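You operate a simulated robot arm through the tools that you are given. There is no shell and no other tool. Be economical: measure what you need, move in short steps, check, and stop when the job is done.

Carry out the task below with a simulated two-armed robot. There is one attempt and no reset: what you move stays moved.

JOB
Pick up the 2 mm purple mug from the grey table with one hand, pass it to the other hand and put it on the trailer bed. Set down upright: purple mug.

The check looks at the end state, three seconds after you hand in, the way a careful person would. Anything else that was tipped, shoved, dropped, spilled or broken makes it a failure.

ROBOT AND FRAMES
Two 7-joint arms with two-finger parallel grippers on one trunk, on a base that drives. Base frame: it is fixed to the floor where the robot stands at the start and does not move with it; the origin is under the middle of the robot, x ahead of it, y to its left, z up; the surface under the hand at the start is at about z = 0.72. Units: m, rad, N and s.
The left shoulder is at the start at [0.02, 0.17, 1.178], the right one opposite. With the tool pointing down near the work surface each hand reaches from about 0.1 to 0.64 m from the robot's upright axis, wherever it stands, measured 20 degrees to its own side. Places, roughly: trailer bed [0.9, -4.5, 0.6]. Payload 3.8 kg a hand.
The tool frame of a hand sits at the grasp point between the pads (the TCP): z along the fingers, y along the line on which they close. The tips reach 0.03 m beyond it. Largest opening 0.11 m; finger width 0.02, thickness 0.01; the body of the gripper, 0.048 by 0.112 m, starts 0.055 m behind the TCP.
Orientation is that of the tool frame in the base frame, as a unit quaternion [x, y, z, w]. With the fingers straight down and closing along the base's y, the tool's x points along the base's -x, its y along +y and its z along -z.

CONTROLS
- The arms move only by the tool jog_arm. It takes "left_motion", "right_motion" or both (then of equal length, played together; a hand with none holds still); each is a list of rows, each an object (a shift or turn left out is 0, a gripper value left out holds the last) with "linear": the shift along the base's x, y, z in m, a list of three; "rot": the turn, a rotation vector about the base's x, y, z in rad, a list of three; "hand": the finger opening in m, from 0 to 0.11. In form: [{"linear": [x, y, z], "rot": [wx, wy, wz], "hand": hand}, ...]. A call has 1 to 12 rows; each row shifts and turns the commanded pose from where the row before left it. A row lasts 0.2 s, in which the tool goes at most 0.05 m and 0.15 rad; a call with a longer step from one row to the next is refused whole, and so is a gripper value outside its range. Where a pose cannot be reached the arm comes as near as it can. A force on the tool above 40 N (or 10 N above the force at the start of the call, whichever is more), or a blocked arm, ends the call early, and 0.2 s more pass. Each finger travels about 0.072 m/s and halts on what it meets, pressing with about 41 N; the grip force reading is that of the motor and also rises with nothing between the fingers. The clock runs only during rows and for 0.2 s after the last one: add rows that do not move to give the fingers time. It gives the time, the measured TCP pose, the force on the tool (base axes), the opening and the grip force at its end, in the units of the frame above (readings bear some noise), with the torque about the TCP (base axes, N m) and any sound that the robot's microphone picked up.
- Cameras (640 x 400 px; columns grow to the right, rows downward): "scene" is now at [0.1057, -0.0125, 1.323]; the picture's right is [-0.14, -0.99, 0.00], its down [-0.61, 0.09, -0.79] and it looks along [0.78, -0.11, -0.62] (base axes); focal length 270 px, centre (320, 200). "left" rides on the left gripper at [0.072, -0.017, -0.103] in its tool frame; the picture's right is [0.23, 0.97, 0.00], its down [-0.76, 0.18, -0.62] and it looks along [-0.61, 0.14, 0.78] (tool axes); focal length 222 px, centre (320, 200). "right" rides on the right gripper at [0.072, 0.017, -0.103] in its tool frame; the picture's right is [-0.23, 0.97, 0.00], its down [-0.76, -0.18, -0.62] and it looks along [-0.61, -0.14, 0.78] (tool axes); focal length 222 px, centre (320, 200). There is no depth. A picture from a camera that has moved, and an enlarged one, comes with that camera's place and axes in the base frame and with its lens.
- get_image(camera): a new picture of that camera. No time passes.
- move_column(by): slides the trunk up (or, below 0, down) by that many m; the arms and the scene camera ride with it, the base frame stays. It gives what a move gives, with no picture.
- drive_base(legs): drives the robot by 1 to 6 legs, each [ahead, turn to the left] in m and rad, along the robot's own axes; the way and the turn of a leg run together, so that a leg with both is an arc; at most 1.5 m and 3.142 rad a leg. The arms and the cameras ride along, it lands a little off, and it stops where it bumps. It gives what a move gives.
- head_to(pan, tilt): turns the head with the scene camera to pan (to the left, within 1.396 rad either way) and tilt (down, from -0.506 to 1.204), counted from straight ahead of the robot. It gives what a move gives.
- zoom(camera, box): a new picture of the part [left, top, right, bottom] of that camera's present view, enlarged. No time passes.
- job_done(): hands the job in; it is judged then, once.

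Work in short steps. Places have to be worked out from the pictures, the camera data and where the tool is seen: move nearer, look again, correct. Check each grasp and each placing, and mend what went wrong. You have 120 turns and 92 pictures in all, those below and enlarged ones among them. Open the grippers and draw the arms clear of the work before you hand the job in, unless the task says otherwise; then end with one line.

The tools are called after "Call:" as a command line: name --argument value ..., lists and objects as JSON in quotes. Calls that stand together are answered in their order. jog_arm: Moves the arms, as the interface text tells. Its arguments: {"type":"object","properties":{"left_motion":{"type":"array","items":{"type":"object","properties":{"linear":{"type":"array","items":{"type":"number"}},"rot":{"type":"array","items":{"type":"number"}},"hand":{"type":"number"}}}},"right_motion":{"type":"array","items":{"type":"object","properties":{"linear":{"type":"array","items":{"type":"number"}},"rot":{"type":"array","items":{"type":"number"}},"hand":{"type":"number"}}}}},"required":[]} The other tools are called the same way: move_column (by) slides the trunk up or down; drive_base (legs) drives the base; head_to (pan, tilt) turns the head that bears the scene camera; get_image (camera) takes a picture; zoom (camera, box) takes an enlarged picture of a part of a camera's view; job_done () hands the job in.

At the start:

```text
t: 0.0
left_tcp_pos: [0.4838, 0.1787, 1.0458]
left_tcp_rot: [-0.001, 1.0, -0.001, -0.001]
left_wrist_force: [-0.1, -0.4, -0.1]
left_torque: [-0.01, -0.01, 0.0]
left_width: 0.11
left_grasp_force: 0.1
right_tcp_pos: [0.503, -0.1892, 1.0237]
right_tcp_rot: [0.001, 1.0, 0.0, 0.0]
right_wrist_force: [-0.1, 0.3, -0.9]
right_torque: [0.0, 0.03, -0.01]
right_width: 0.11
right_grasp_force: 0.0
trunk travel left (down, up): [-0.275, 0.295]
robot x, y, heading: [-0.0018, 0.0002, 0.003]
head pan, tilt: [-0.143, 0.665]
```

scene: 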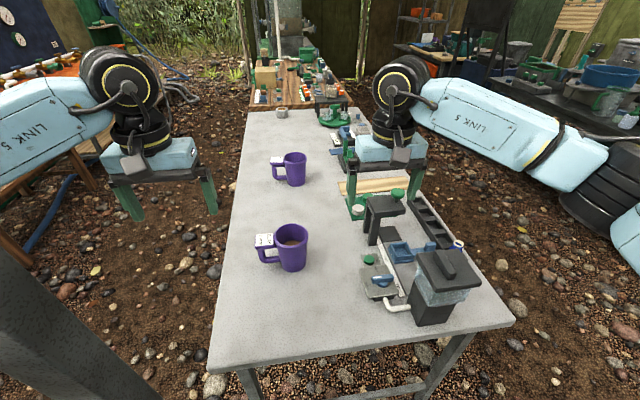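
right: 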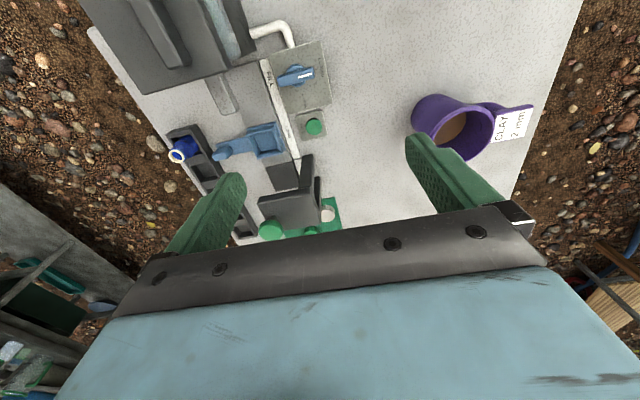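
left: 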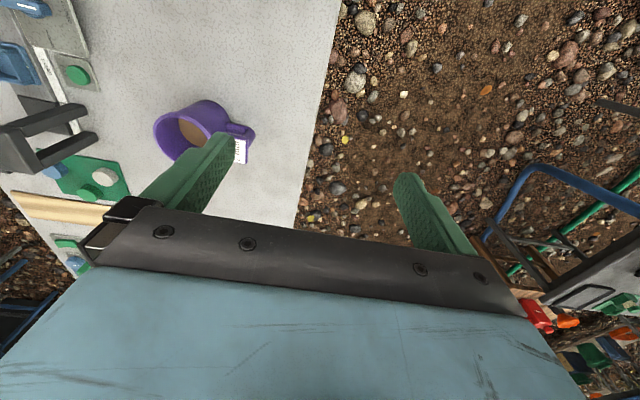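

Two purple mugs are visible; the nearer one's label seems to read "CLAY 2 mm". I'll zoom in on both labels to be sure.

Call:
zoom --camera "scene" --box '[240, 140, 330, 196]'

Call:
zoom --camera "scene" --box '[230, 210, 330, 280]'

Call:
zoom --camera "right" --box '[400, 70, 560, 170]'

```text
7.11 times, centred on (285, 168) of scene
camera zoom: at [0.1057, -0.0125, 1.323], right [-0.14, -0.99, 0.0], down [-0.61, 0.09, -0.79], along [0.78, -0.11, -0.62], focal length 1923 px, centre (569, 428)
```

zoom: 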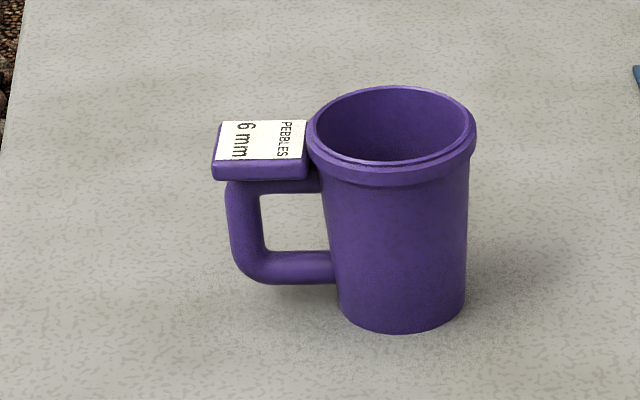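

```text
5.71 times, centred on (280, 245) of scene
camera zoom: at [0.1057, -0.0125, 1.323], right [-0.14, -0.99, 0.0], down [-0.61, 0.09, -0.79], along [0.78, -0.11, -0.62], focal length 1545 px, centre (549, -57)
```

zoom: 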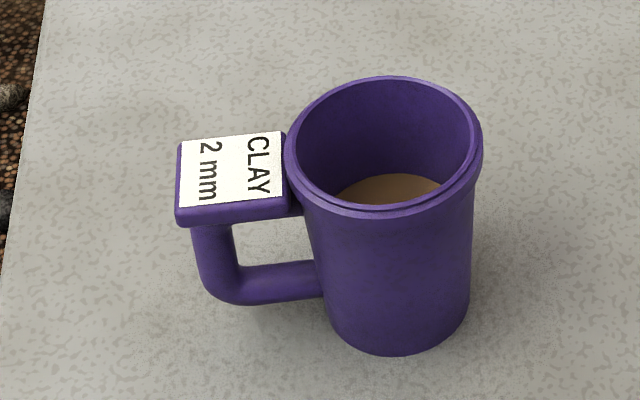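

```text
4.00 times, centred on (480, 120) of right
camera zoom: at [0.4302, -0.1734, 1.1271], right [0.23, 0.97, 0.0], down [0.76, -0.18, 0.62], along [0.61, -0.14, -0.78], focal length 888 px, centre (-320, 520)
```

zoom: 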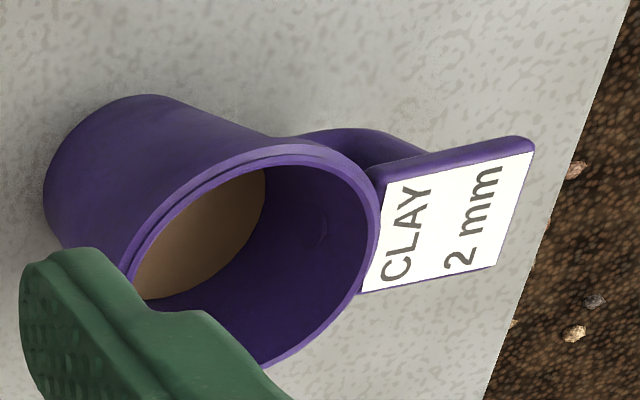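

The nearer mug is the "CLAY 2 mm" target, with its contents inside. I estimate its axis at (0.603, -0.007), rim z≈0.82 and Ø≈0.087, with the handle towards +y. I'll yaw the left hand -90° so it closes along x, and bring it above the mug.

Call:
jog_arm --left_motion '[{"linear": [0.0105, -0.0165, -0.006], "rot": [0, 0, -0.1428], "hand": 0.11}, {"linear": [0.0105, -0.0165, -0.006], "rot": [0, 0, -0.1428]}, {"linear": [0.0105, -0.0165, -0.006], "rot": [0, 0, -0.1428]}, {"linear": [0.0105, -0.0165, -0.006], "rot": [0, 0, -0.1428]}, {"linear": [0.0105, -0.0165, -0.006], "rot": [0, 0, -0.1428]}, {"linear": [0.0105, -0.0165, -0.006], "rot": [0, 0, -0.1428]}, {"linear": [0.0105, -0.0165, -0.006], "rot": [0, 0, -0.1428]}, {"linear": [0.0105, -0.0165, -0.006], "rot": [0, 0, -0.1428]}, {"linear": [0.0105, -0.0165, -0.006], "rot": [0, 0, -0.1428]}, {"linear": [0.0105, -0.0165, -0.006], "rot": [0, 0, -0.1428]}, {"linear": [0.0105, -0.0165, -0.006], "rot": [0, 0, -0.1428]}, {}]'

```text
t: 2.6
left_tcp_pos: [0.5413, 0.1055, 1.0153]
left_tcp_rot: [0.368, 0.93, -0.004, 0.004]
left_wrist_force: [-0.1, -0.9, 0.2]
left_torque: [-0.02, -0.02, 0.0]
left_width: 0.1099
left_grasp_force: 0.1
left hand out of reach, approached as far as the arm can: row 6, 7, 8, 9, 10, 11
right_tcp_pos: [0.5018, -0.1798, 1.027]
right_tcp_rot: [0.001, 1.0, -0.006, 0.0]
right_wrist_force: [0.7, 0.3, 1.0]
right_torque: [-0.03, -0.03, -0.02]
right_width: 0.1104
right_grasp_force: 0.1
trunk travel left (down, up): [-0.275, 0.295]
robot x, y, heading: [0.0002, 0.0026, -0.0]
head pan, tilt: [-0.143, 0.665]
```

The left hand stopped at about -43° of yaw, which could be a reach limit or a wrist limit. I'll pull it back towards the robot to see whether it can finish the turn there.

Call:
jog_arm --left_motion '[{"linear": [-0.04, 0.02, 0]}, {"linear": [-0.04, 0.02, 0]}, {"linear": [-0.04, 0.02, 0]}, {"linear": [-0.04, 0.02, 0]}, {}]'

```text
t: 3.8
left_tcp_pos: [0.3793, 0.1706, 1.0145]
left_tcp_rot: [0.371, 0.929, 0.001, 0.0]
left_wrist_force: [-0.1, 0.3, -0.2]
left_torque: [0.0, 0.01, 0.0]
left_width: 0.1099
left_grasp_force: 0.0
right_tcp_pos: [0.5021, -0.1907, 1.0241]
right_tcp_rot: [0.0, 1.0, 0.0, -0.001]
right_wrist_force: [0.0, 0.3, 0.2]
right_torque: [-0.03, -0.01, -0.01]
right_width: 0.1102
right_grasp_force: 0.1
trunk travel left (down, up): [-0.275, 0.295]
robot x, y, heading: [-0.0004, -0.0015, 0.002]
head pan, tilt: [-0.143, 0.665]
```

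The command picks up from the achieved pose. I'll try turning further here.

Call:
jog_arm --left_motion '[{"rot": [0, 0, -0.14]}, {"rot": [0, 0, -0.14]}, {"rot": [0, 0, -0.14]}, {"rot": [0, 0, -0.14]}, {"rot": [0, 0, -0.14]}, {"rot": [0, 0, -0.14]}, {}]'

```text
t: 5.4
left_tcp_pos: [0.38, 0.1718, 1.0158]
left_tcp_rot: [0.528, 0.85, 0.0, 0.0]
left_wrist_force: [0.7, -0.1, 0.1]
left_torque: [0.02, -0.03, 0.01]
left_width: 0.1102
left_grasp_force: 0.0
left hand out of reach, approached as far as the arm can: row 3, 4, 5, 6
right_tcp_pos: [0.5024, -0.1903, 1.0228]
right_tcp_rot: [0.0, 1.0, 0.0, 0.0]
right_wrist_force: [0.6, -0.7, -0.4]
right_torque: [-0.01, 0.01, -0.02]
right_width: 0.1098
right_grasp_force: 0.0
trunk travel left (down, up): [-0.275, 0.295]
robot x, y, heading: [-0.0038, -0.0018, -0.0]
head pan, tilt: [-0.143, 0.665]
```

The wrist limit is at about -64° in this direction. The positive direction would also suit the handover better, because the handle can then be turned forward, away from the robot. I'll turn back that way.

Call:
jog_arm --left_motion '[{"rot": [0, 0, 0.145]}, {"rot": [0, 0, 0.145]}, {"rot": [0, 0, 0.145]}, {"rot": [0, 0, 0.145]}, {"rot": [0, 0, 0.145]}, {"rot": [0, 0, 0.145]}, {"rot": [0, 0, 0.145]}, {"rot": [0, 0, 0.145]}, {"rot": [0, 0, 0.145]}, {"rot": [0, 0, 0.145]}, {"rot": [0, 0, 0.145]}, {"rot": [0, 0, 0.145]}]'

Call:
jog_arm --left_motion '[{"rot": [0, 0, 0.145]}, {"rot": [0, 0, 0.145]}, {"rot": [0, 0, 0.145]}, {"rot": [0, 0, 0.145]}, {"rot": [0, 0, 0.145]}, {"rot": [0, 0, 0.145]}, {"rot": [0, 0, 0.11]}, {}]'

```text
t: 8.0
left_tcp_pos: [0.3803, 0.1718, 1.0151]
left_tcp_rot: [-0.311, 0.95, 0.0, 0.0]
left_wrist_force: [-0.1, 0.0, 0.0]
left_torque: [-0.01, 0.0, 0.0]
left_width: 0.11
left_grasp_force: 0.1
right_tcp_pos: [0.502, -0.1897, 1.0239]
right_tcp_rot: [-0.001, 1.0, 0.0, 0.001]
right_wrist_force: [0.7, 0.0, -0.4]
right_torque: [-0.03, 0.01, 0.03]
right_width: 0.1098
right_grasp_force: 0.1
trunk travel left (down, up): [-0.275, 0.295]
robot x, y, heading: [-0.0058, -0.0031, 0.004]
head pan, tilt: [-0.143, 0.665]
```

```text
t: 9.8
left_tcp_pos: [0.3805, 0.1729, 1.0149]
left_tcp_rot: [0.721, -0.693, 0.001, 0.001]
left_wrist_force: [-0.6, 0.1, -0.5]
left_torque: [-0.01, 0.01, 0.02]
left_width: 0.1101
left_grasp_force: 0.0
right_tcp_pos: [0.5033, -0.1895, 1.023]
right_tcp_rot: [0.0, 1.0, 0.0, 0.0]
right_wrist_force: [1.2, -0.5, -0.8]
right_torque: [0.04, -0.03, 0.03]
right_width: 0.1102
right_grasp_force: 0.0
trunk travel left (down, up): [-0.275, 0.295]
robot x, y, heading: [0.0009, 0.0044, 0.001]
head pan, tilt: [-0.143, 0.665]
```

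Yaw +92° is reached. Next I'll move the left hand over the mug at z≈0.96 and draw the right hand aside.

Call:
jog_arm --left_motion '[{"linear": [0.03, -0.022, -0.007]}, {"linear": [0.03, -0.022, -0.007]}, {"linear": [0.03, -0.022, -0.007]}, {"linear": [0.03, -0.022, -0.007]}, {"linear": [0.03, -0.022, -0.007]}, {"linear": [0.03, -0.022, -0.007]}, {"linear": [0.03, -0.022, -0.007]}, {"linear": [0.012, -0.022, -0.007]}, {}]' --right_motion '[{"linear": [-0.015, -0.013, 0.005]}, {"linear": [-0.015, -0.013, 0.005]}, {"linear": [-0.015, -0.013, 0.005]}, {"linear": [-0.015, -0.013, 0.005]}, {"linear": [-0.015, -0.013, 0.005]}, {"linear": [-0.015, -0.013, 0.005]}, {}, {}, {}]'

Call:
get_image --camera "left"

Call:
get_image --camera "scene"

```text
t: 11.5
left_tcp_pos: [0.6334, 0.2923, 0.9297]
left_tcp_rot: [0.837, -0.546, -0.013, 0.013]
left_wrist_force: [0.5, 1.1, 0.2]
left_torque: [-0.05, 0.03, -0.04]
left_width: 0.1098
left_grasp_force: 0.1
left hand out of reach, approached as far as the arm can: row 8
right_tcp_pos: [0.4172, -0.231, 1.0621]
right_tcp_rot: [-0.001, 1.0, -0.02, -0.003]
right_wrist_force: [-0.2, 1.6, -0.2]
right_torque: [-0.07, 0.05, -0.02]
right_width: 0.1103
right_grasp_force: 0.0
trunk travel left (down, up): [-0.275, 0.295]
robot x, y, heading: [0.0006, 0.0163, 0.015]
head pan, tilt: [-0.143, 0.665]
stopped in row 8 (left hand): the arm was blocked; the commanded pose is now the measured one
```

```text
85 pictures are left
camera left: at [0.6834, 0.2337, 1.0311], right [-0.8, -0.6, 0.03], down [-0.45, 0.63, 0.64], along [-0.4, 0.49, -0.77], focal length 222 px, centre (320, 200)
```

left: 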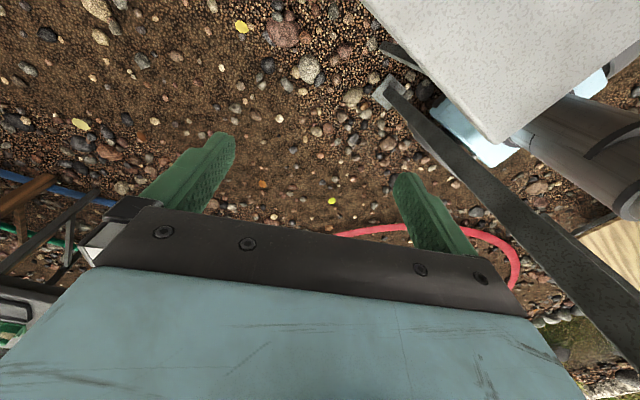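

```text
84 pictures are left
camera scene: at [0.1111, 0.0512, 1.3218], right [-0.12, -0.99, 0.04], down [-0.62, 0.05, -0.79], along [0.78, -0.12, -0.62], focal length 270 px, centre (320, 200)
```

scene: 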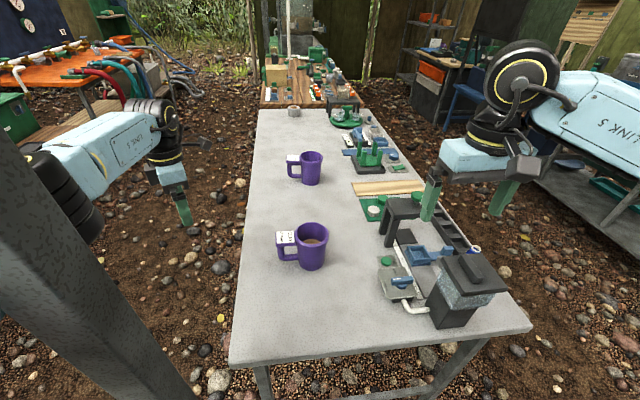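

The left arm was blocked, and a dark post stands close on my left at roughly (0.3, 0.25), so the elbow is probably pressing on it. I'll pan the head left to see it before moving anything.

Call:
head_to --pan 0.9 --tilt 0.4

Call:
get_image --camera "scene"

Call:
get_image --camera "right"

```text
t: 12.8
left_tcp_pos: [0.634, 0.291, 0.9304]
left_tcp_rot: [0.838, -0.545, -0.012, 0.012]
left_wrist_force: [0.3, -0.3, 0.0]
left_torque: [0.0, 0.02, -0.04]
left_width: 0.1101
left_grasp_force: 0.1
right_tcp_pos: [0.4148, -0.2307, 1.0625]
right_tcp_rot: [0.001, 1.0, -0.019, -0.001]
right_wrist_force: [-0.5, -0.2, 0.2]
right_torque: [0.02, 0.01, -0.02]
right_width: 0.11
right_grasp_force: 0.0
trunk travel left (down, up): [-0.275, 0.295]
robot x, y, heading: [0.0006, 0.012, 0.015]
head pan, tilt: [0.901, 0.4]
```

```text
83 pictures are left
camera scene: at [0.0806, 0.1313, 1.3427], right [0.79, -0.61, 0.02], down [-0.24, -0.34, -0.91], along [0.56, 0.71, -0.42], focal length 270 px, centre (320, 200)
```

scene: 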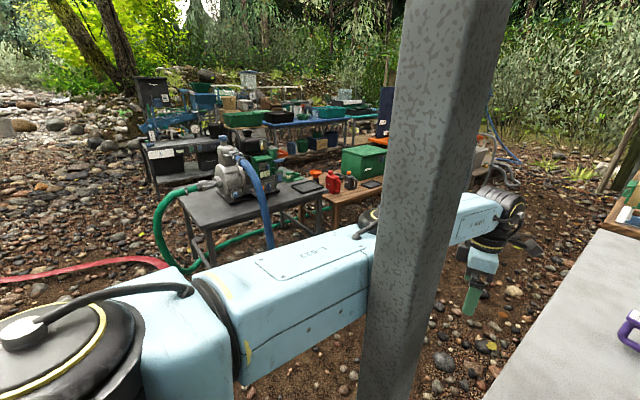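

```text
82 pictures are left
camera right: at [0.3427, -0.2121, 1.1657], right [0.23, 0.97, -0.04], down [0.76, -0.16, 0.63], along [0.6, -0.17, -0.78], focal length 222 px, centre (320, 200)
```

right: 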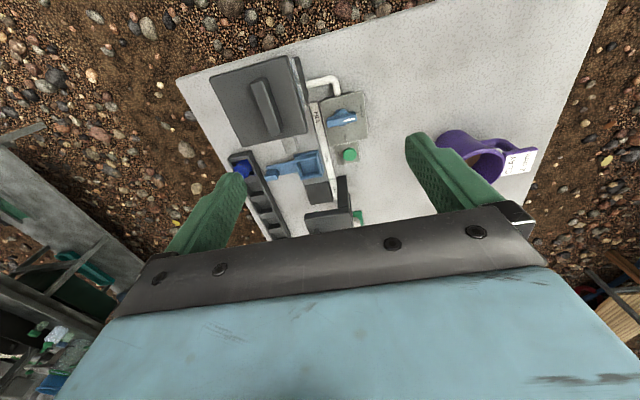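

The left forearm is leaning on the outer side of a fixed post at about (0.28, 0.25), which explains the block. I'll move the left hand outward (+y) and then back, to relieve the post.

Call:
jog_arm --left_motion '[{"linear": [0.0, 0.03, 0.01]}, {"linear": [0.0, 0.03, 0.01]}, {"linear": [0.0, 0.03, 0.01]}, {"linear": [-0.03, 0.03, 0.01]}, {"linear": [-0.04, 0.02, 0.01]}, {"linear": [-0.04, 0.01, 0.01]}, {"linear": [-0.04, 0, 0.01]}, {"linear": [-0.04, 0, 0.01]}, {"linear": [-0.04, 0, 0]}, {}]'

Call:
get_image --camera "scene"

```text
t: 15.0
left_tcp_pos: [0.4022, 0.3821, 1.0291]
left_tcp_rot: [0.827, -0.562, -0.016, -0.006]
left_wrist_force: [-0.1, -0.1, 0.1]
left_torque: [0.0, -0.01, -0.03]
left_width: 0.1102
left_grasp_force: 0.1
right_tcp_pos: [0.4113, -0.268, 1.0534]
right_tcp_rot: [0.001, 1.0, 0.0, -0.001]
right_wrist_force: [-0.2, 0.1, 0.1]
right_torque: [0.0, 0.01, -0.02]
right_width: 0.11
right_grasp_force: 0.0
trunk travel left (down, up): [-0.275, 0.295]
robot x, y, heading: [-0.0002, 0.0137, 0.005]
head pan, tilt: [0.901, 0.4]
```

```text
81 pictures are left
camera scene: at [0.0773, 0.0832, 1.3468], right [0.79, -0.61, 0.0], down [-0.24, -0.31, -0.92], along [0.57, 0.73, -0.39], focal length 270 px, centre (320, 200)
```

scene: 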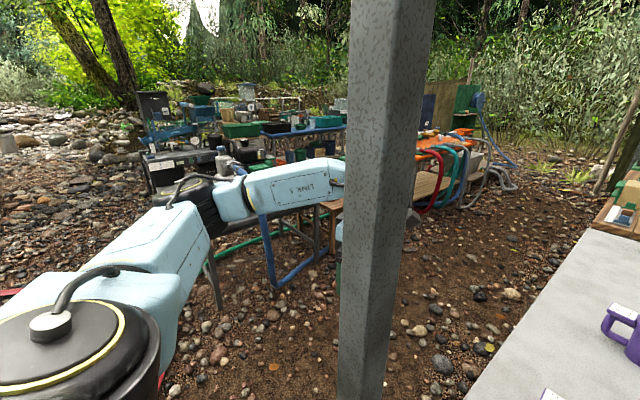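

The robot has settled upright and is free of the post (near corner at about (0.30, 0.21)). I plan to turn the base left by 0.35 rad, which puts the mug in the right arm's sweet spot. First I'll look down at the base's clearance.

Call:
head_to --pan 0.5 --tilt 1.2

Call:
get_image --camera "scene"

```text
t: 16.1
left_tcp_pos: [0.4019, 0.3826, 1.0296]
left_tcp_rot: [0.827, -0.562, -0.016, -0.006]
left_wrist_force: [0.0, 1.0, -0.2]
left_torque: [0.01, 0.01, -0.03]
left_width: 0.1098
left_grasp_force: 0.0
right_tcp_pos: [0.412, -0.2688, 1.0538]
right_tcp_rot: [0.001, 1.0, 0.001, 0.0]
right_wrist_force: [-0.1, -0.4, 0.2]
right_torque: [0.01, -0.01, -0.01]
right_width: 0.1101
right_grasp_force: 0.1
trunk travel left (down, up): [-0.275, 0.295]
robot x, y, heading: [0.0026, 0.0123, 0.01]
head pan, tilt: [0.499, 1.201]
```

```text
80 pictures are left
camera scene: at [0.0688, 0.0375, 1.284], right [0.49, -0.87, 0.0], down [-0.81, -0.45, -0.36], along [0.32, 0.18, -0.93], focal length 270 px, centre (320, 200)
```

scene: 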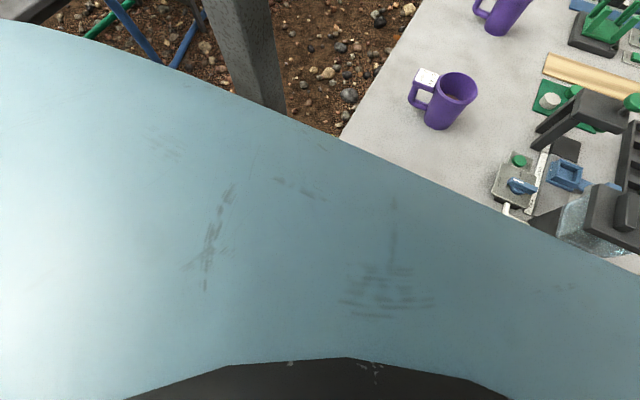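

The trunk hides the base from view, so I'll turn in two small steps and check each for a bump.

Call:
drive_base --legs '[[0, 0.15]]'

Call:
drive_base --legs '[[0, 0.2]]'

Call:
head_to --pan -0.35 --tilt 0.75

Call:
get_image --camera "scene"

```text
t: 17.2
left_tcp_pos: [0.341, 0.4396, 1.0304]
left_tcp_rot: [0.867, -0.499, -0.016, -0.004]
left_wrist_force: [-1.0, 0.2, 0.2]
left_torque: [0.03, 0.01, 0.0]
left_width: 0.1102
left_grasp_force: 0.0
right_tcp_pos: [0.4483, -0.2033, 1.0544]
right_tcp_rot: [-0.074, 0.997, 0.0, 0.0]
right_wrist_force: [0.3, -0.1, 0.3]
right_torque: [-0.01, 0.03, 0.03]
right_width: 0.1099
right_grasp_force: 0.1
trunk travel left (down, up): [-0.275, 0.295]
robot x, y, heading: [-0.0027, 0.0125, 0.156]
head pan, tilt: [0.499, 1.201]
```

```text
t: 18.3
left_tcp_pos: [0.2486, 0.4994, 1.0296]
left_tcp_rot: [0.913, -0.409, -0.015, -0.003]
left_wrist_force: [-0.4, -0.1, 0.2]
left_torque: [-0.01, -0.05, 0.0]
left_width: 0.1099
left_grasp_force: 0.1
right_tcp_pos: [0.4828, -0.1091, 1.0544]
right_tcp_rot: [-0.174, 0.985, 0.0, 0.0]
right_wrist_force: [-0.2, -1.2, 0.7]
right_torque: [0.03, -0.01, 0.0]
right_width: 0.1099
right_grasp_force: 0.1
trunk travel left (down, up): [-0.275, 0.295]
robot x, y, heading: [-0.0031, 0.0121, 0.36]
head pan, tilt: [0.499, 1.201]
```

```text
t: 19.5
left_tcp_pos: [0.2506, 0.4987, 1.0301]
left_tcp_rot: [0.912, -0.409, -0.017, -0.003]
left_wrist_force: [0.3, -0.3, 0.4]
left_torque: [0.03, 0.0, 0.02]
left_width: 0.11
left_grasp_force: 0.0
right_tcp_pos: [0.4823, -0.1091, 1.0542]
right_tcp_rot: [-0.173, 0.985, -0.001, -0.001]
right_wrist_force: [0.5, 0.3, 0.2]
right_torque: [0.03, 0.01, 0.03]
right_width: 0.1101
right_grasp_force: 0.0
trunk travel left (down, up): [-0.275, 0.295]
robot x, y, heading: [0.0027, 0.0073, 0.358]
head pan, tilt: [-0.351, 0.75]
```

```text
79 pictures are left
camera scene: at [0.1014, 0.0183, 1.3157], right [0.01, -1.0, 0.0], down [-0.68, -0.01, -0.73], along [0.73, 0.01, -0.68], focal length 270 px, centre (320, 200)
```

scene: 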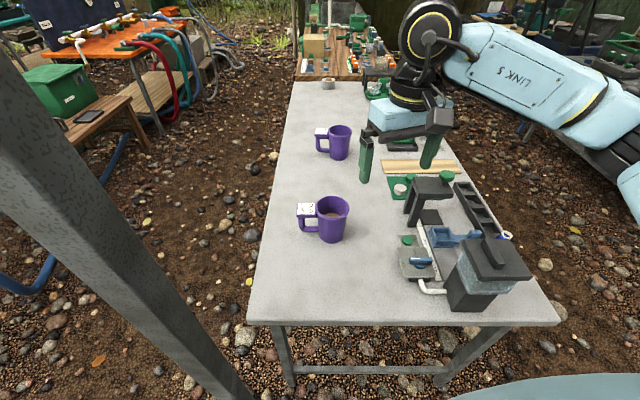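

The turn worked (heading 0.358) without a bump. Now I'll turn the right hand further left (+1.0 rad) at its present height to find its yaw range.

Call:
jog_arm --right_motion '[{"rot": [0, 0, 0.145]}, {"rot": [0, 0, 0.145]}, {"rot": [0, 0, 0.145]}, {"rot": [0, 0, 0.145]}, {"rot": [0, 0, 0.145]}, {"rot": [0, 0, 0.145]}, {"rot": [0, 0, 0.145]}, {}]'

```text
t: 21.3
left_tcp_pos: [0.2508, 0.4981, 1.0302]
left_tcp_rot: [0.912, -0.409, -0.016, -0.003]
left_wrist_force: [-0.2, -0.1, 0.4]
left_torque: [0.02, 0.02, -0.04]
left_width: 0.1099
left_grasp_force: 0.1
right_tcp_pos: [0.4706, -0.0949, 1.0453]
right_tcp_rot: [-0.585, 0.811, -0.021, 0.016]
right_wrist_force: [-0.2, -0.3, -0.3]
right_torque: [0.03, 0.0, 0.02]
right_width: 0.1099
right_grasp_force: 0.1
right hand out of reach, approached as far as the arm can: row 7
trunk travel left (down, up): [-0.275, 0.295]
robot x, y, heading: [-0.0008, 0.0123, 0.361]
head pan, tilt: [-0.351, 0.75]
```

Right yaw reached about 72°, enough for the fingers to clear the handle. I'll move it above the mug at z≈0.96 and look.

Call:
jog_arm --right_motion '[{"linear": [0.022, 0.0145, -0.013], "rot": [0, 0, -0.05]}, {"linear": [0.022, 0.0145, -0.013], "rot": [0, 0, -0.05]}, {"linear": [0.022, 0.0145, -0.013]}, {"linear": [0.022, 0.0145, -0.013]}, {"linear": [0.022, 0.0145, -0.013]}, {"linear": [0.022, 0.0145, -0.013]}, {}]'

Call:
get_image --camera "right"

Call:
get_image --camera "scene"

```text
t: 22.9
left_tcp_pos: [0.2489, 0.498, 1.031]
left_tcp_rot: [0.912, -0.409, -0.016, -0.004]
left_wrist_force: [0.4, 0.0, 0.1]
left_torque: [0.0, 0.03, -0.05]
left_width: 0.11
left_grasp_force: 0.0
right_tcp_pos: [0.5223, -0.0599, 1.0145]
right_tcp_rot: [-0.543, 0.84, -0.023, 0.014]
right_wrist_force: [0.7, 0.3, -0.4]
right_torque: [0.0, 0.05, 0.01]
right_width: 0.11
right_grasp_force: 0.0
right hand out of reach, approached as far as the arm can: row 3, 4, 5, 6
trunk travel left (down, up): [-0.275, 0.295]
robot x, y, heading: [-0.0014, 0.0089, 0.362]
head pan, tilt: [-0.351, 0.75]
```

```text
78 pictures are left
camera right: at [0.4723, -0.1179, 1.1173], right [-0.79, 0.61, -0.05], down [0.44, 0.64, 0.63], along [0.42, 0.48, -0.77], focal length 222 px, centre (320, 200)
```

right: 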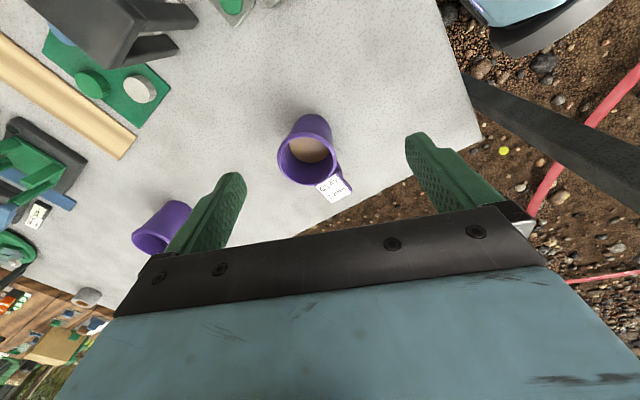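

```text
77 pictures are left
camera scene: at [0.1014, 0.0182, 1.3157], right [0.01, -1.0, 0.0], down [-0.68, -0.01, -0.73], along [0.73, 0.01, -0.68], focal length 270 px, centre (320, 200)
```

scene: 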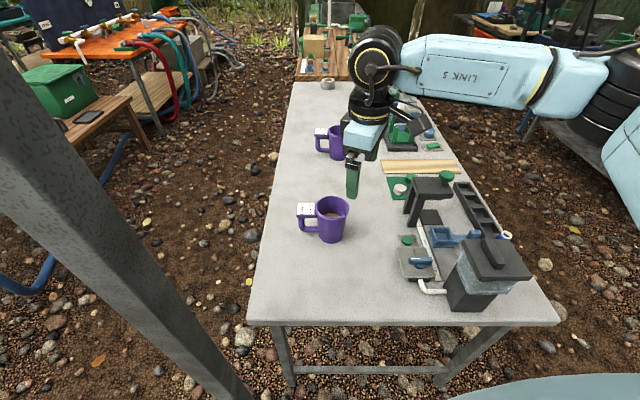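

The right wrist is at its limit again as it extends (robot-relative yaw about 45°). Turning the base a further 0.25 rad left gives the hand more usable yaw and shortens the reach.

Call:
drive_base --legs '[[0, 0.25]]'

Call:
jog_arm --right_motion '[{"linear": [0.013, -0.01, -0.01]}, {"linear": [0.013, -0.01, -0.01]}, {"linear": [0.013, -0.01, -0.01]}, {"linear": [0.013, -0.01, -0.01]}, {"linear": [0.013, -0.01, -0.01]}, {}]'

```text
t: 24.1
left_tcp_pos: [0.121, 0.5453, 1.0302]
left_tcp_rot: [0.956, -0.293, -0.016, -0.001]
left_wrist_force: [0.6, -0.6, 0.3]
left_torque: [-0.03, -0.01, 0.02]
left_width: 0.1099
left_grasp_force: 0.0
right_tcp_pos: [0.5216, 0.0708, 1.014]
right_tcp_rot: [-0.642, 0.766, -0.022, 0.017]
right_wrist_force: [0.3, 0.1, -0.5]
right_torque: [-0.04, -0.01, 0.01]
right_width: 0.1097
right_grasp_force: 0.1
trunk travel left (down, up): [-0.275, 0.295]
robot x, y, heading: [-0.0002, 0.0149, 0.604]
head pan, tilt: [-0.351, 0.75]
```

```text
t: 25.6
left_tcp_pos: [0.1204, 0.5456, 1.0296]
left_tcp_rot: [0.956, -0.292, -0.017, -0.001]
left_wrist_force: [0.2, -0.1, -1.3]
left_torque: [0.0, 0.03, 0.0]
left_width: 0.1098
left_grasp_force: 0.1
right_tcp_pos: [0.5233, 0.0712, 1.0155]
right_tcp_rot: [-0.643, 0.766, -0.02, 0.017]
right_wrist_force: [0.2, 0.3, -0.5]
right_torque: [0.01, 0.02, 0.02]
right_width: 0.1099
right_grasp_force: 0.0
right hand out of reach, approached as far as the arm can: row 1, 2, 3, 4, 5
trunk travel left (down, up): [-0.275, 0.295]
robot x, y, heading: [-0.0002, 0.0096, 0.611]
head pan, tilt: [-0.351, 0.75]
```

Yaw is now 80° in base terms, still on the limit. I'll give back about 17° of it while moving over the mug.

Call:
jog_arm --right_motion '[{"rot": [0, 0, -0.1]}, {"linear": [0.01, -0.01, -0.01], "rot": [0, 0, -0.1]}, {"linear": [0.015, -0.015, -0.01], "rot": [0, 0, -0.1]}, {"linear": [0.015, -0.015, -0.01]}, {"linear": [0.015, -0.015, -0.01]}, {"linear": [0.015, -0.015, -0.01]}, {"linear": [0.01, -0.008, -0.0]}, {}]'

Call:
get_image --camera "right"

```text
t: 27.4
left_tcp_pos: [0.1217, 0.5449, 1.029]
left_tcp_rot: [0.956, -0.293, -0.017, -0.002]
left_wrist_force: [-0.3, -0.3, -0.2]
left_torque: [0.01, 0.03, -0.05]
left_width: 0.1101
left_grasp_force: 0.2
right_tcp_pos: [0.5941, 0.0003, 0.9615]
right_tcp_rot: [-0.521, 0.853, -0.024, 0.014]
right_wrist_force: [-0.7, 0.1, -0.4]
right_torque: [-0.03, -0.01, 0.01]
right_width: 0.11
right_grasp_force: 0.1
right hand out of reach, approached as far as the arm can: row 7
trunk travel left (down, up): [-0.275, 0.295]
robot x, y, heading: [-0.002, 0.0124, 0.606]
head pan, tilt: [-0.351, 0.75]
```

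```text
76 pictures are left
camera right: at [0.5421, -0.0543, 1.0638], right [-0.76, 0.65, -0.05], down [0.48, 0.61, 0.63], along [0.44, 0.45, -0.77], focal length 222 px, centre (320, 200)
```

right: 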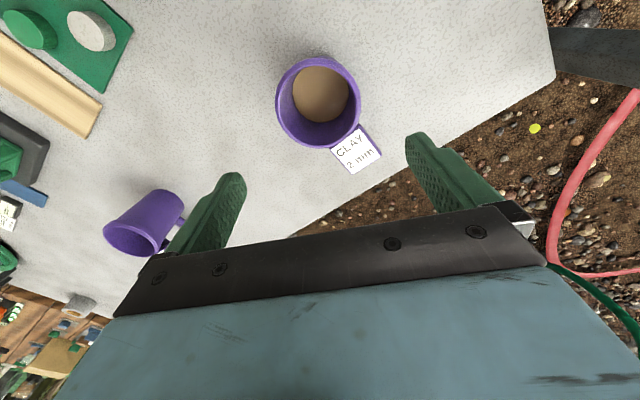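

The wrist view puts the mug axis at about (0.598, -0.010). I'll correct the roughly 3° hand tilt, centre over it, and drop to z≈0.885 so the tips stay above the rim.

Call:
jog_arm --right_motion '[{"linear": [0.0, -0.003, 0.0], "rot": [0.013, 0.025, -0.05]}, {"linear": [0.001, -0.003, -0.01], "rot": [0.013, 0.025, 0]}, {"linear": [0.001, -0.002, -0.02]}, {"linear": [0.001, -0.001, -0.025]}, {"linear": [0.001, -0.001, -0.022]}, {}]'

Call:
get_image --camera "right"

Call:
get_image --camera "scene"

```text
t: 28.8
left_tcp_pos: [0.121, 0.545, 1.0306]
left_tcp_rot: [0.956, -0.292, -0.017, -0.001]
left_wrist_force: [-0.6, -0.5, -0.5]
left_torque: [-0.02, 0.01, -0.01]
left_width: 0.1099
left_grasp_force: 0.0
right_tcp_pos: [0.5977, -0.0094, 0.8865]
right_tcp_rot: [-0.499, 0.867, -0.001, -0.002]
right_wrist_force: [-0.5, 0.1, -0.4]
right_torque: [0.0, -0.01, 0.02]
right_width: 0.1098
right_grasp_force: 0.0
trunk travel left (down, up): [-0.275, 0.295]
robot x, y, heading: [0.0011, 0.0104, 0.61]
head pan, tilt: [-0.351, 0.75]
```

```text
75 pictures are left
camera right: at [0.5478, -0.0647, 0.9902], right [-0.73, 0.68, 0.0], down [0.54, 0.57, 0.62], along [0.42, 0.45, -0.78], focal length 222 px, centre (320, 200)
```

right: 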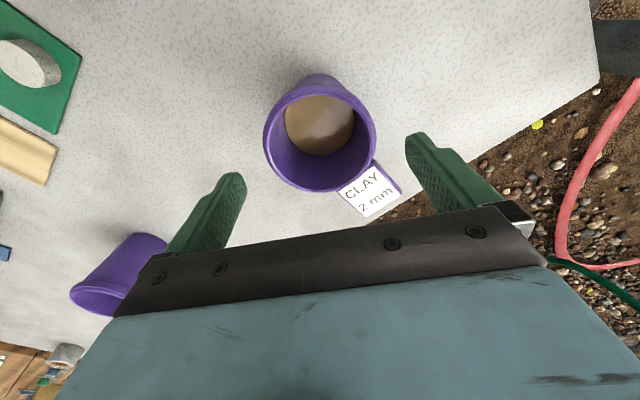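

```text
74 pictures are left
camera scene: at [0.0962, 0.0432, 1.3157], right [0.25, -0.97, 0.0], down [-0.66, -0.17, -0.73], along [0.71, 0.19, -0.68], focal length 270 px, centre (320, 200)
```

scene: 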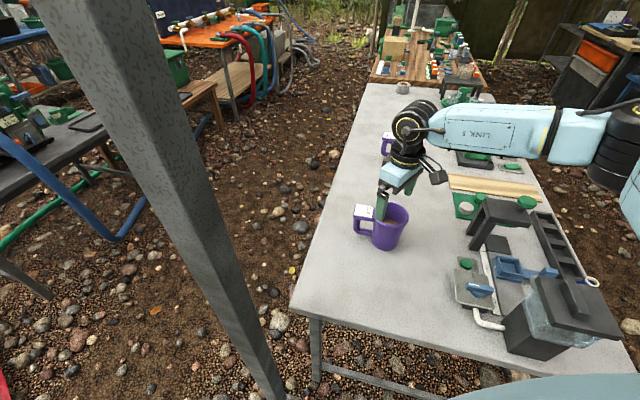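

The mug column matches the TCP along the closing axis, and the label plate clears the finger by about 2 cm. I'll shift (-0.002, -0.004) and descend to z≈0.812.

Call:
jog_arm --right_motion '[{"linear": [-0.001, -0.002, -0.015]}, {"linear": [-0.001, -0.002, -0.02]}, {"linear": [0, 0, -0.02]}, {"linear": [0, 0, -0.02]}, {}]'

Call:
get_image --camera "right"

```text
t: 29.9
left_tcp_pos: [0.12, 0.5454, 1.0298]
left_tcp_rot: [0.956, -0.293, -0.017, -0.001]
left_wrist_force: [-0.4, 0.2, 0.1]
left_torque: [0.05, 0.03, 0.02]
left_width: 0.11
left_grasp_force: 0.1
right_tcp_pos: [0.5963, -0.0144, 0.8313]
right_tcp_rot: [-0.5, 0.866, -0.001, -0.002]
right_wrist_force: [-0.4, 0.7, 0.7]
right_torque: [-0.01, 0.01, 0.04]
right_width: 0.11
right_grasp_force: 0.1
right hand out of reach, approached as far as the arm can: row 4
trunk travel left (down, up): [-0.275, 0.295]
robot x, y, heading: [-0.001, 0.0077, 0.609]
head pan, tilt: [-0.351, 0.75]
```

```text
73 pictures are left
camera right: at [0.5454, -0.068, 0.9356], right [-0.73, 0.69, 0.0], down [0.54, 0.57, 0.62], along [0.43, 0.45, -0.78], focal length 222 px, centre (320, 200)
```

right: 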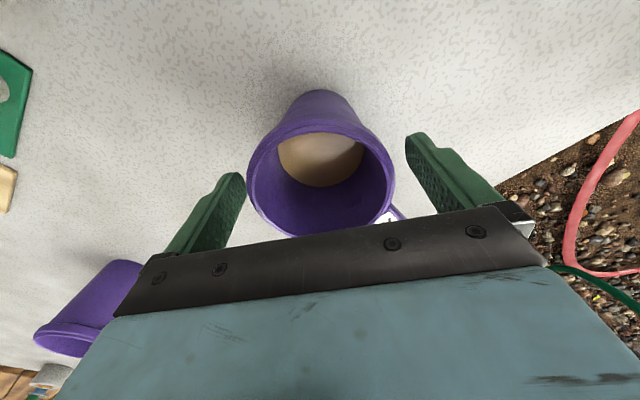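

The arm reached its limit at z≈0.831 with the tips just below the rim and centred. I'll lower the trunk 2 cm to finish the descent.

Call:
move_column --by -0.02

Call:
jog_arm --right_motion '[{"hand": 0.08}, {"hand": 0.07}, {"hand": 0.07}, {"hand": 0.07}, {"hand": 0.07}]'

Call:
get_image --camera "right"

```text
t: 30.6
left_tcp_pos: [0.1207, 0.5455, 1.01]
left_tcp_rot: [0.956, -0.293, -0.016, -0.002]
left_wrist_force: [0.5, -0.6, -0.5]
left_torque: [0.0, 0.0, 0.0]
left_width: 0.11
left_grasp_force: 0.1
right_tcp_pos: [0.5956, -0.0132, 0.8114]
right_tcp_rot: [-0.499, 0.866, -0.002, -0.001]
right_wrist_force: [1.1, -0.3, -1.0]
right_torque: [0.03, 0.0, 0.02]
right_width: 0.1101
right_grasp_force: 0.0
trunk travel left (down, up): [-0.255, 0.315]
robot x, y, heading: [-0.0011, 0.0087, 0.612]
head pan, tilt: [-0.351, 0.75]
```

```text
t: 31.8
left_tcp_pos: [0.1212, 0.5447, 1.0097]
left_tcp_rot: [0.956, -0.292, -0.016, -0.002]
left_wrist_force: [-0.5, 0.1, 0.1]
left_torque: [-0.05, 0.0, 0.0]
left_width: 0.1102
left_grasp_force: 0.2
right_tcp_pos: [0.596, -0.0138, 0.812]
right_tcp_rot: [-0.499, 0.866, -0.001, -0.002]
right_wrist_force: [2.1, -0.9, 2.7]
right_torque: [0.03, -0.04, -0.05]
right_width: 0.081
right_grasp_force: 41.0
trunk travel left (down, up): [-0.255, 0.315]
robot x, y, heading: [-0.0004, 0.0115, 0.606]
head pan, tilt: [-0.351, 0.75]
```

```text
72 pictures are left
camera right: at [0.5455, -0.0682, 0.9159], right [-0.73, 0.69, 0.0], down [0.54, 0.57, 0.62], along [0.43, 0.45, -0.78], focal length 222 px, centre (320, 200)
```

right: 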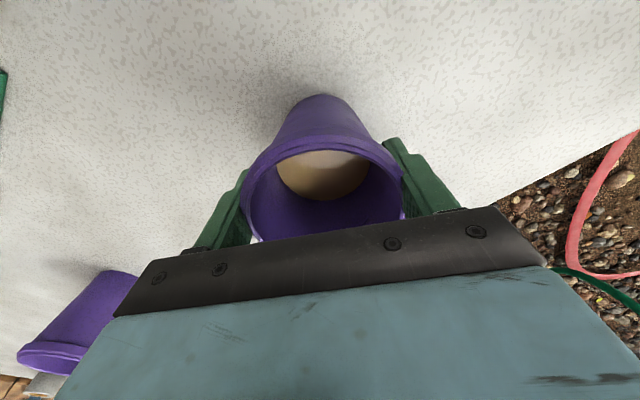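

The mug is gripped (opening 0.081, 41 N). I'll lift straight up with the trunk, a little first and then more.

Call:
move_column --by 0.03

Call:
zoom --camera "scene" --box '[290, 130, 480, 270]'

```text
t: 32.6
left_tcp_pos: [0.1224, 0.5462, 1.0394]
left_tcp_rot: [0.956, -0.291, -0.017, -0.001]
left_wrist_force: [-0.2, 0.3, -0.5]
left_torque: [0.03, 0.02, 0.0]
left_width: 0.1097
left_grasp_force: 0.0
right_tcp_pos: [0.5955, -0.0135, 0.8405]
right_tcp_rot: [-0.499, 0.866, -0.001, -0.001]
right_wrist_force: [0.6, 0.0, -5.5]
right_torque: [-0.1, 0.0, 0.0]
right_width: 0.0809
right_grasp_force: 40.9
trunk travel left (down, up): [-0.285, 0.285]
robot x, y, heading: [0.0027, 0.0102, 0.607]
head pan, tilt: [-0.351, 0.75]
```

```text
2.86 times, centred on (385, 200) of scene
camera zoom: at [0.0967, 0.0433, 1.3257], right [0.25, -0.97, 0.0], down [-0.66, -0.17, -0.73], along [0.71, 0.19, -0.68], focal length 773 px, centre (134, 200)
```

zoom: 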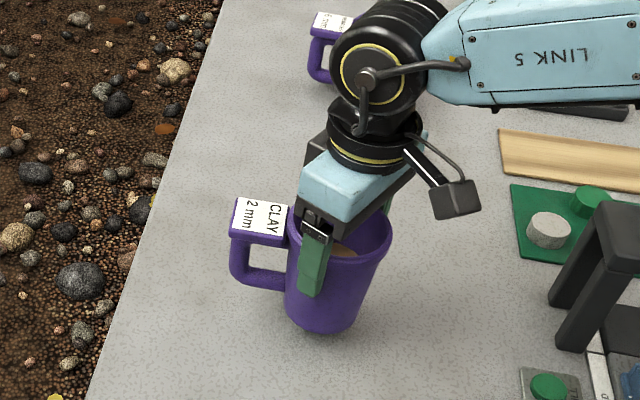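

The mug hangs level with the handle clear. I'll lift it well above everything (+0.25) and look around before backing away from the post.

Call:
move_column --by 0.25

Call:
head_to --pan -1.39 --tilt 0.4

Call:
get_image --camera "scene"

Call:
head_to --pan 1.39 --tilt 0.4

Call:
get_image --camera "scene"

```text
t: 35.1
left_tcp_pos: [0.1205, 0.5453, 1.2903]
left_tcp_rot: [0.956, -0.292, -0.017, -0.001]
left_wrist_force: [-0.1, 0.4, 0.6]
left_torque: [-0.02, -0.01, -0.02]
left_width: 0.1097
left_grasp_force: 0.0
right_tcp_pos: [0.5956, -0.0134, 1.0905]
right_tcp_rot: [-0.5, 0.866, -0.001, -0.002]
right_wrist_force: [-0.7, 0.1, -4.7]
right_torque: [-0.09, -0.01, 0.02]
right_width: 0.0809
right_grasp_force: 41.0
trunk travel left (down, up): [-0.535, 0.035]
robot x, y, heading: [-0.0018, 0.0106, 0.607]
head pan, tilt: [-0.351, 0.75]
```

```text
t: 36.4
left_tcp_pos: [0.1209, 0.5455, 1.2901]
left_tcp_rot: [0.956, -0.292, -0.017, -0.001]
left_wrist_force: [0.6, 0.2, 0.0]
left_torque: [0.01, 0.03, 0.01]
left_width: 0.1099
left_grasp_force: 0.1
right_tcp_pos: [0.5954, -0.014, 1.0922]
right_tcp_rot: [-0.499, 0.867, -0.001, -0.001]
right_wrist_force: [0.4, 0.2, -4.8]
right_torque: [-0.1, 0.0, 0.02]
right_width: 0.0806
right_grasp_force: 40.9
trunk travel left (down, up): [-0.535, 0.035]
robot x, y, heading: [-0.0053, 0.0093, 0.604]
head pan, tilt: [-1.389, 0.4]
```

```text
70 pictures are left
camera scene: at [0.0824, -0.043, 1.6068], right [-0.7, -0.71, 0.0], down [-0.28, 0.27, -0.92], along [0.65, -0.65, -0.39], focal length 270 px, centre (320, 200)
```

scene: 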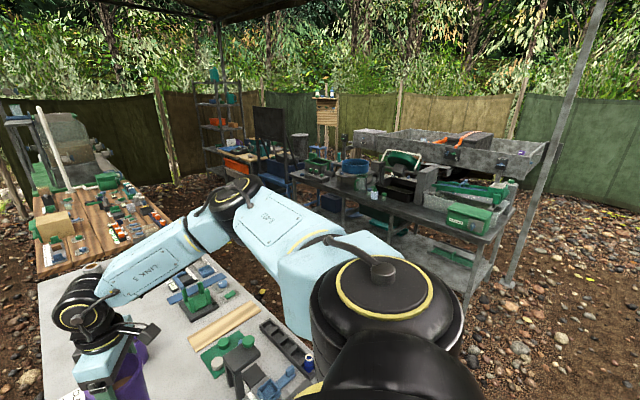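

```text
t: 38.9
left_tcp_pos: [0.1223, 0.5453, 1.2903]
left_tcp_rot: [0.956, -0.292, -0.017, -0.001]
left_wrist_force: [1.1, -0.2, -0.6]
left_torque: [-0.01, -0.01, -0.01]
left_width: 0.1102
left_grasp_force: 0.0
right_tcp_pos: [0.5958, -0.0143, 1.0907]
right_tcp_rot: [-0.499, 0.867, -0.001, -0.002]
right_wrist_force: [0.0, 0.1, -4.5]
right_torque: [-0.06, 0.02, -0.03]
right_width: 0.0811
right_grasp_force: 40.8
trunk travel left (down, up): [-0.535, 0.035]
robot x, y, heading: [0.0011, 0.0067, 0.608]
head pan, tilt: [1.389, 0.4]
```

```text
69 pictures are left
camera scene: at [-0.0218, 0.1065, 1.6068], right [0.91, 0.41, 0.0], down [0.16, -0.35, -0.92], along [-0.38, 0.84, -0.39], focal length 270 px, centre (320, 200)
```

scene: 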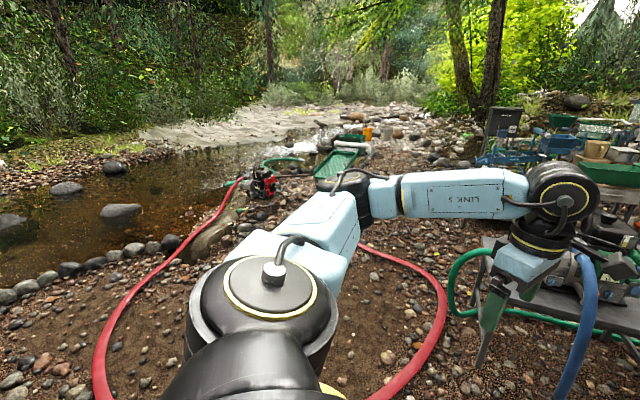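

Behind me the way back along -x/-y is open, with the hose and stream off to the +y side. The trailer is the grey tray beyond the second table and a canopy post at about (0.28, -2.64). I'll back up 0.6 m.

Call:
drive_base --legs '[[-0.6, 0]]'

Call:
head_to --pan -0.5 --tilt 0.6

Call:
get_image --camera "scene"

```text
t: 42.2
left_tcp_pos: [-0.3588, 0.2108, 1.2899]
left_tcp_rot: [0.957, -0.289, -0.017, -0.002]
left_wrist_force: [0.7, -0.3, 0.6]
left_torque: [0.0, 0.01, 0.02]
left_width: 0.11
left_grasp_force: 0.0
right_tcp_pos: [0.1204, -0.3448, 1.0916]
right_tcp_rot: [-0.501, 0.866, 0.0, -0.001]
right_wrist_force: [-0.2, -0.1, -4.2]
right_torque: [-0.07, -0.01, 0.01]
right_width: 0.0808
right_grasp_force: 40.7
trunk travel left (down, up): [-0.535, 0.035]
robot x, y, heading: [-0.4785, -0.3222, 0.617]
head pan, tilt: [1.389, 0.4]
```

```text
t: 44.1
left_tcp_pos: [-0.3586, 0.2117, 1.2901]
left_tcp_rot: [0.957, -0.289, -0.016, 0.0]
left_wrist_force: [0.0, 1.0, -0.1]
left_torque: [-0.03, -0.01, 0.0]
left_width: 0.1099
left_grasp_force: 0.1
right_tcp_pos: [0.1206, -0.345, 1.0918]
right_tcp_rot: [-0.501, 0.865, 0.0, -0.001]
right_wrist_force: [-0.3, 0.6, -4.1]
right_torque: [-0.08, 0.0, -0.03]
right_width: 0.0805
right_grasp_force: 40.6
trunk travel left (down, up): [-0.535, 0.035]
robot x, y, heading: [-0.4749, -0.3235, 0.618]
head pan, tilt: [-0.499, 0.6]
```

```text
68 pictures are left
camera scene: at [-0.3724, -0.3017, 1.5886], right [0.12, -0.99, 0.0], down [-0.56, -0.07, -0.82], along [0.82, 0.09, -0.57], focal length 270 px, centre (320, 200)
```

scene: 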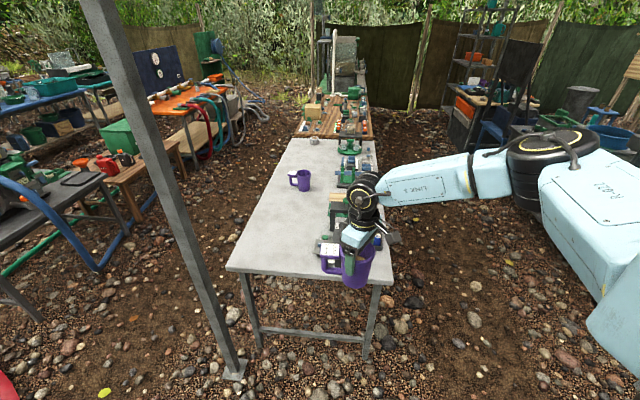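

Everything is intact, the post is upright, and there is open space for the handover. I'll bring the mug in front of me and turn the right hand clockwise, so the handle faces forward-right and the left hand can take the body from the left.

Call:
jog_arm --right_motion '[{"linear": [-0.006, 0.01, 0], "rot": [0, 0, -0.06]}, {"linear": [-0.012, 0.017, 0], "rot": [0, 0, -0.1]}, {"linear": [-0.014, 0.02, 0], "rot": [0, 0, -0.12]}, {"linear": [-0.014, 0.02, 0], "rot": [0, 0, -0.12]}, {"linear": [-0.014, 0.02, 0], "rot": [0, 0, -0.12]}, {"linear": [-0.014, 0.02, 0], "rot": [0, 0, -0.12]}, {"linear": [-0.014, 0.02, 0], "rot": [0, 0, -0.12]}, {"linear": [-0.014, 0.02, 0], "rot": [0, 0, -0.12]}, {"linear": [-0.014, 0.02, 0], "rot": [0, 0, -0.12]}, {"linear": [-0.014, 0.02, 0], "rot": [0, 0, -0.12]}, {"linear": [-0.014, 0.02, 0], "rot": [0, 0, -0.12]}, {"linear": [-0.01, 0.014, 0], "rot": [0, 0, -0.06]}]'

Call:
jog_arm --right_motion '[{"linear": [0, 0, 0], "rot": [0, 0, -0.08]}, {"rot": [0, 0, -0.1]}, {"rot": [0, 0, -0.12]}, {"rot": [0, 0, -0.12]}, {"rot": [0, 0, -0.12]}, {"rot": [0, 0, -0.12]}, {"rot": [0, 0, -0.1]}, {"rot": [0, 0, -0.06]}, {}]'

Call:
head_to --pan 0.0 --tilt 0.7

Call:
get_image --camera "scene"

```text
t: 46.7
left_tcp_pos: [-0.3584, 0.2131, 1.2897]
left_tcp_rot: [0.957, -0.29, -0.017, -0.001]
left_wrist_force: [0.5, 0.5, -0.4]
left_torque: [0.03, 0.01, 0.02]
left_width: 0.11
left_grasp_force: 0.0
right_tcp_pos: [-0.0349, -0.1231, 1.0918]
right_tcp_rot: [0.125, 0.992, -0.002, -0.002]
right_wrist_force: [0.3, -0.3, -3.9]
right_torque: [0.0, 0.07, 0.02]
right_width: 0.0806
right_grasp_force: 40.9
trunk travel left (down, up): [-0.535, 0.035]
robot x, y, heading: [-0.4797, -0.3228, 0.62]
head pan, tilt: [-0.499, 0.6]
```

```text
t: 48.7
left_tcp_pos: [-0.3585, 0.2122, 1.2906]
left_tcp_rot: [0.957, -0.29, -0.017, 0.0]
left_wrist_force: [0.3, -0.8, -0.2]
left_torque: [0.01, 0.0, -0.03]
left_width: 0.11
left_grasp_force: 0.0
right_tcp_pos: [-0.0359, -0.1239, 1.0922]
right_tcp_rot: [0.511, 0.86, 0.001, -0.001]
right_wrist_force: [-0.4, 0.2, -3.9]
right_torque: [0.04, 0.05, -0.03]
right_width: 0.0804
right_grasp_force: 41.2
trunk travel left (down, up): [-0.535, 0.035]
robot x, y, heading: [-0.4798, -0.3244, 0.618]
head pan, tilt: [-0.499, 0.6]
```

```text
t: 49.6
left_tcp_pos: [-0.3603, 0.211, 1.291]
left_tcp_rot: [0.957, -0.289, -0.017, 0.0]
left_wrist_force: [0.7, -0.3, -0.5]
left_torque: [-0.02, 0.0, 0.01]
left_width: 0.11
left_grasp_force: 0.2
right_tcp_pos: [-0.0336, -0.1235, 1.0933]
right_tcp_rot: [0.511, 0.86, 0.001, -0.002]
right_wrist_force: [-0.7, 0.3, -4.1]
right_torque: [0.04, 0.01, 0.02]
right_width: 0.0807
right_grasp_force: 41.2
trunk travel left (down, up): [-0.535, 0.035]
robot x, y, heading: [-0.4785, -0.3207, 0.618]
head pan, tilt: [0.0, 0.7]
```

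```text
67 pictures are left
camera scene: at [-0.3909, -0.2629, 1.58], right [0.58, -0.82, 0.0], down [-0.53, -0.37, -0.76], along [0.63, 0.44, -0.64], focal length 270 px, centre (320, 200)
```

scene: 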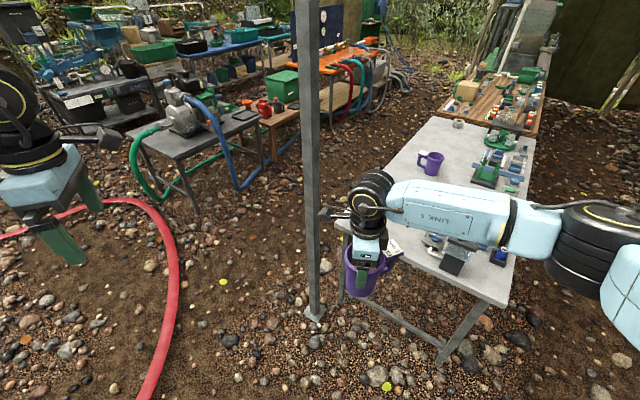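

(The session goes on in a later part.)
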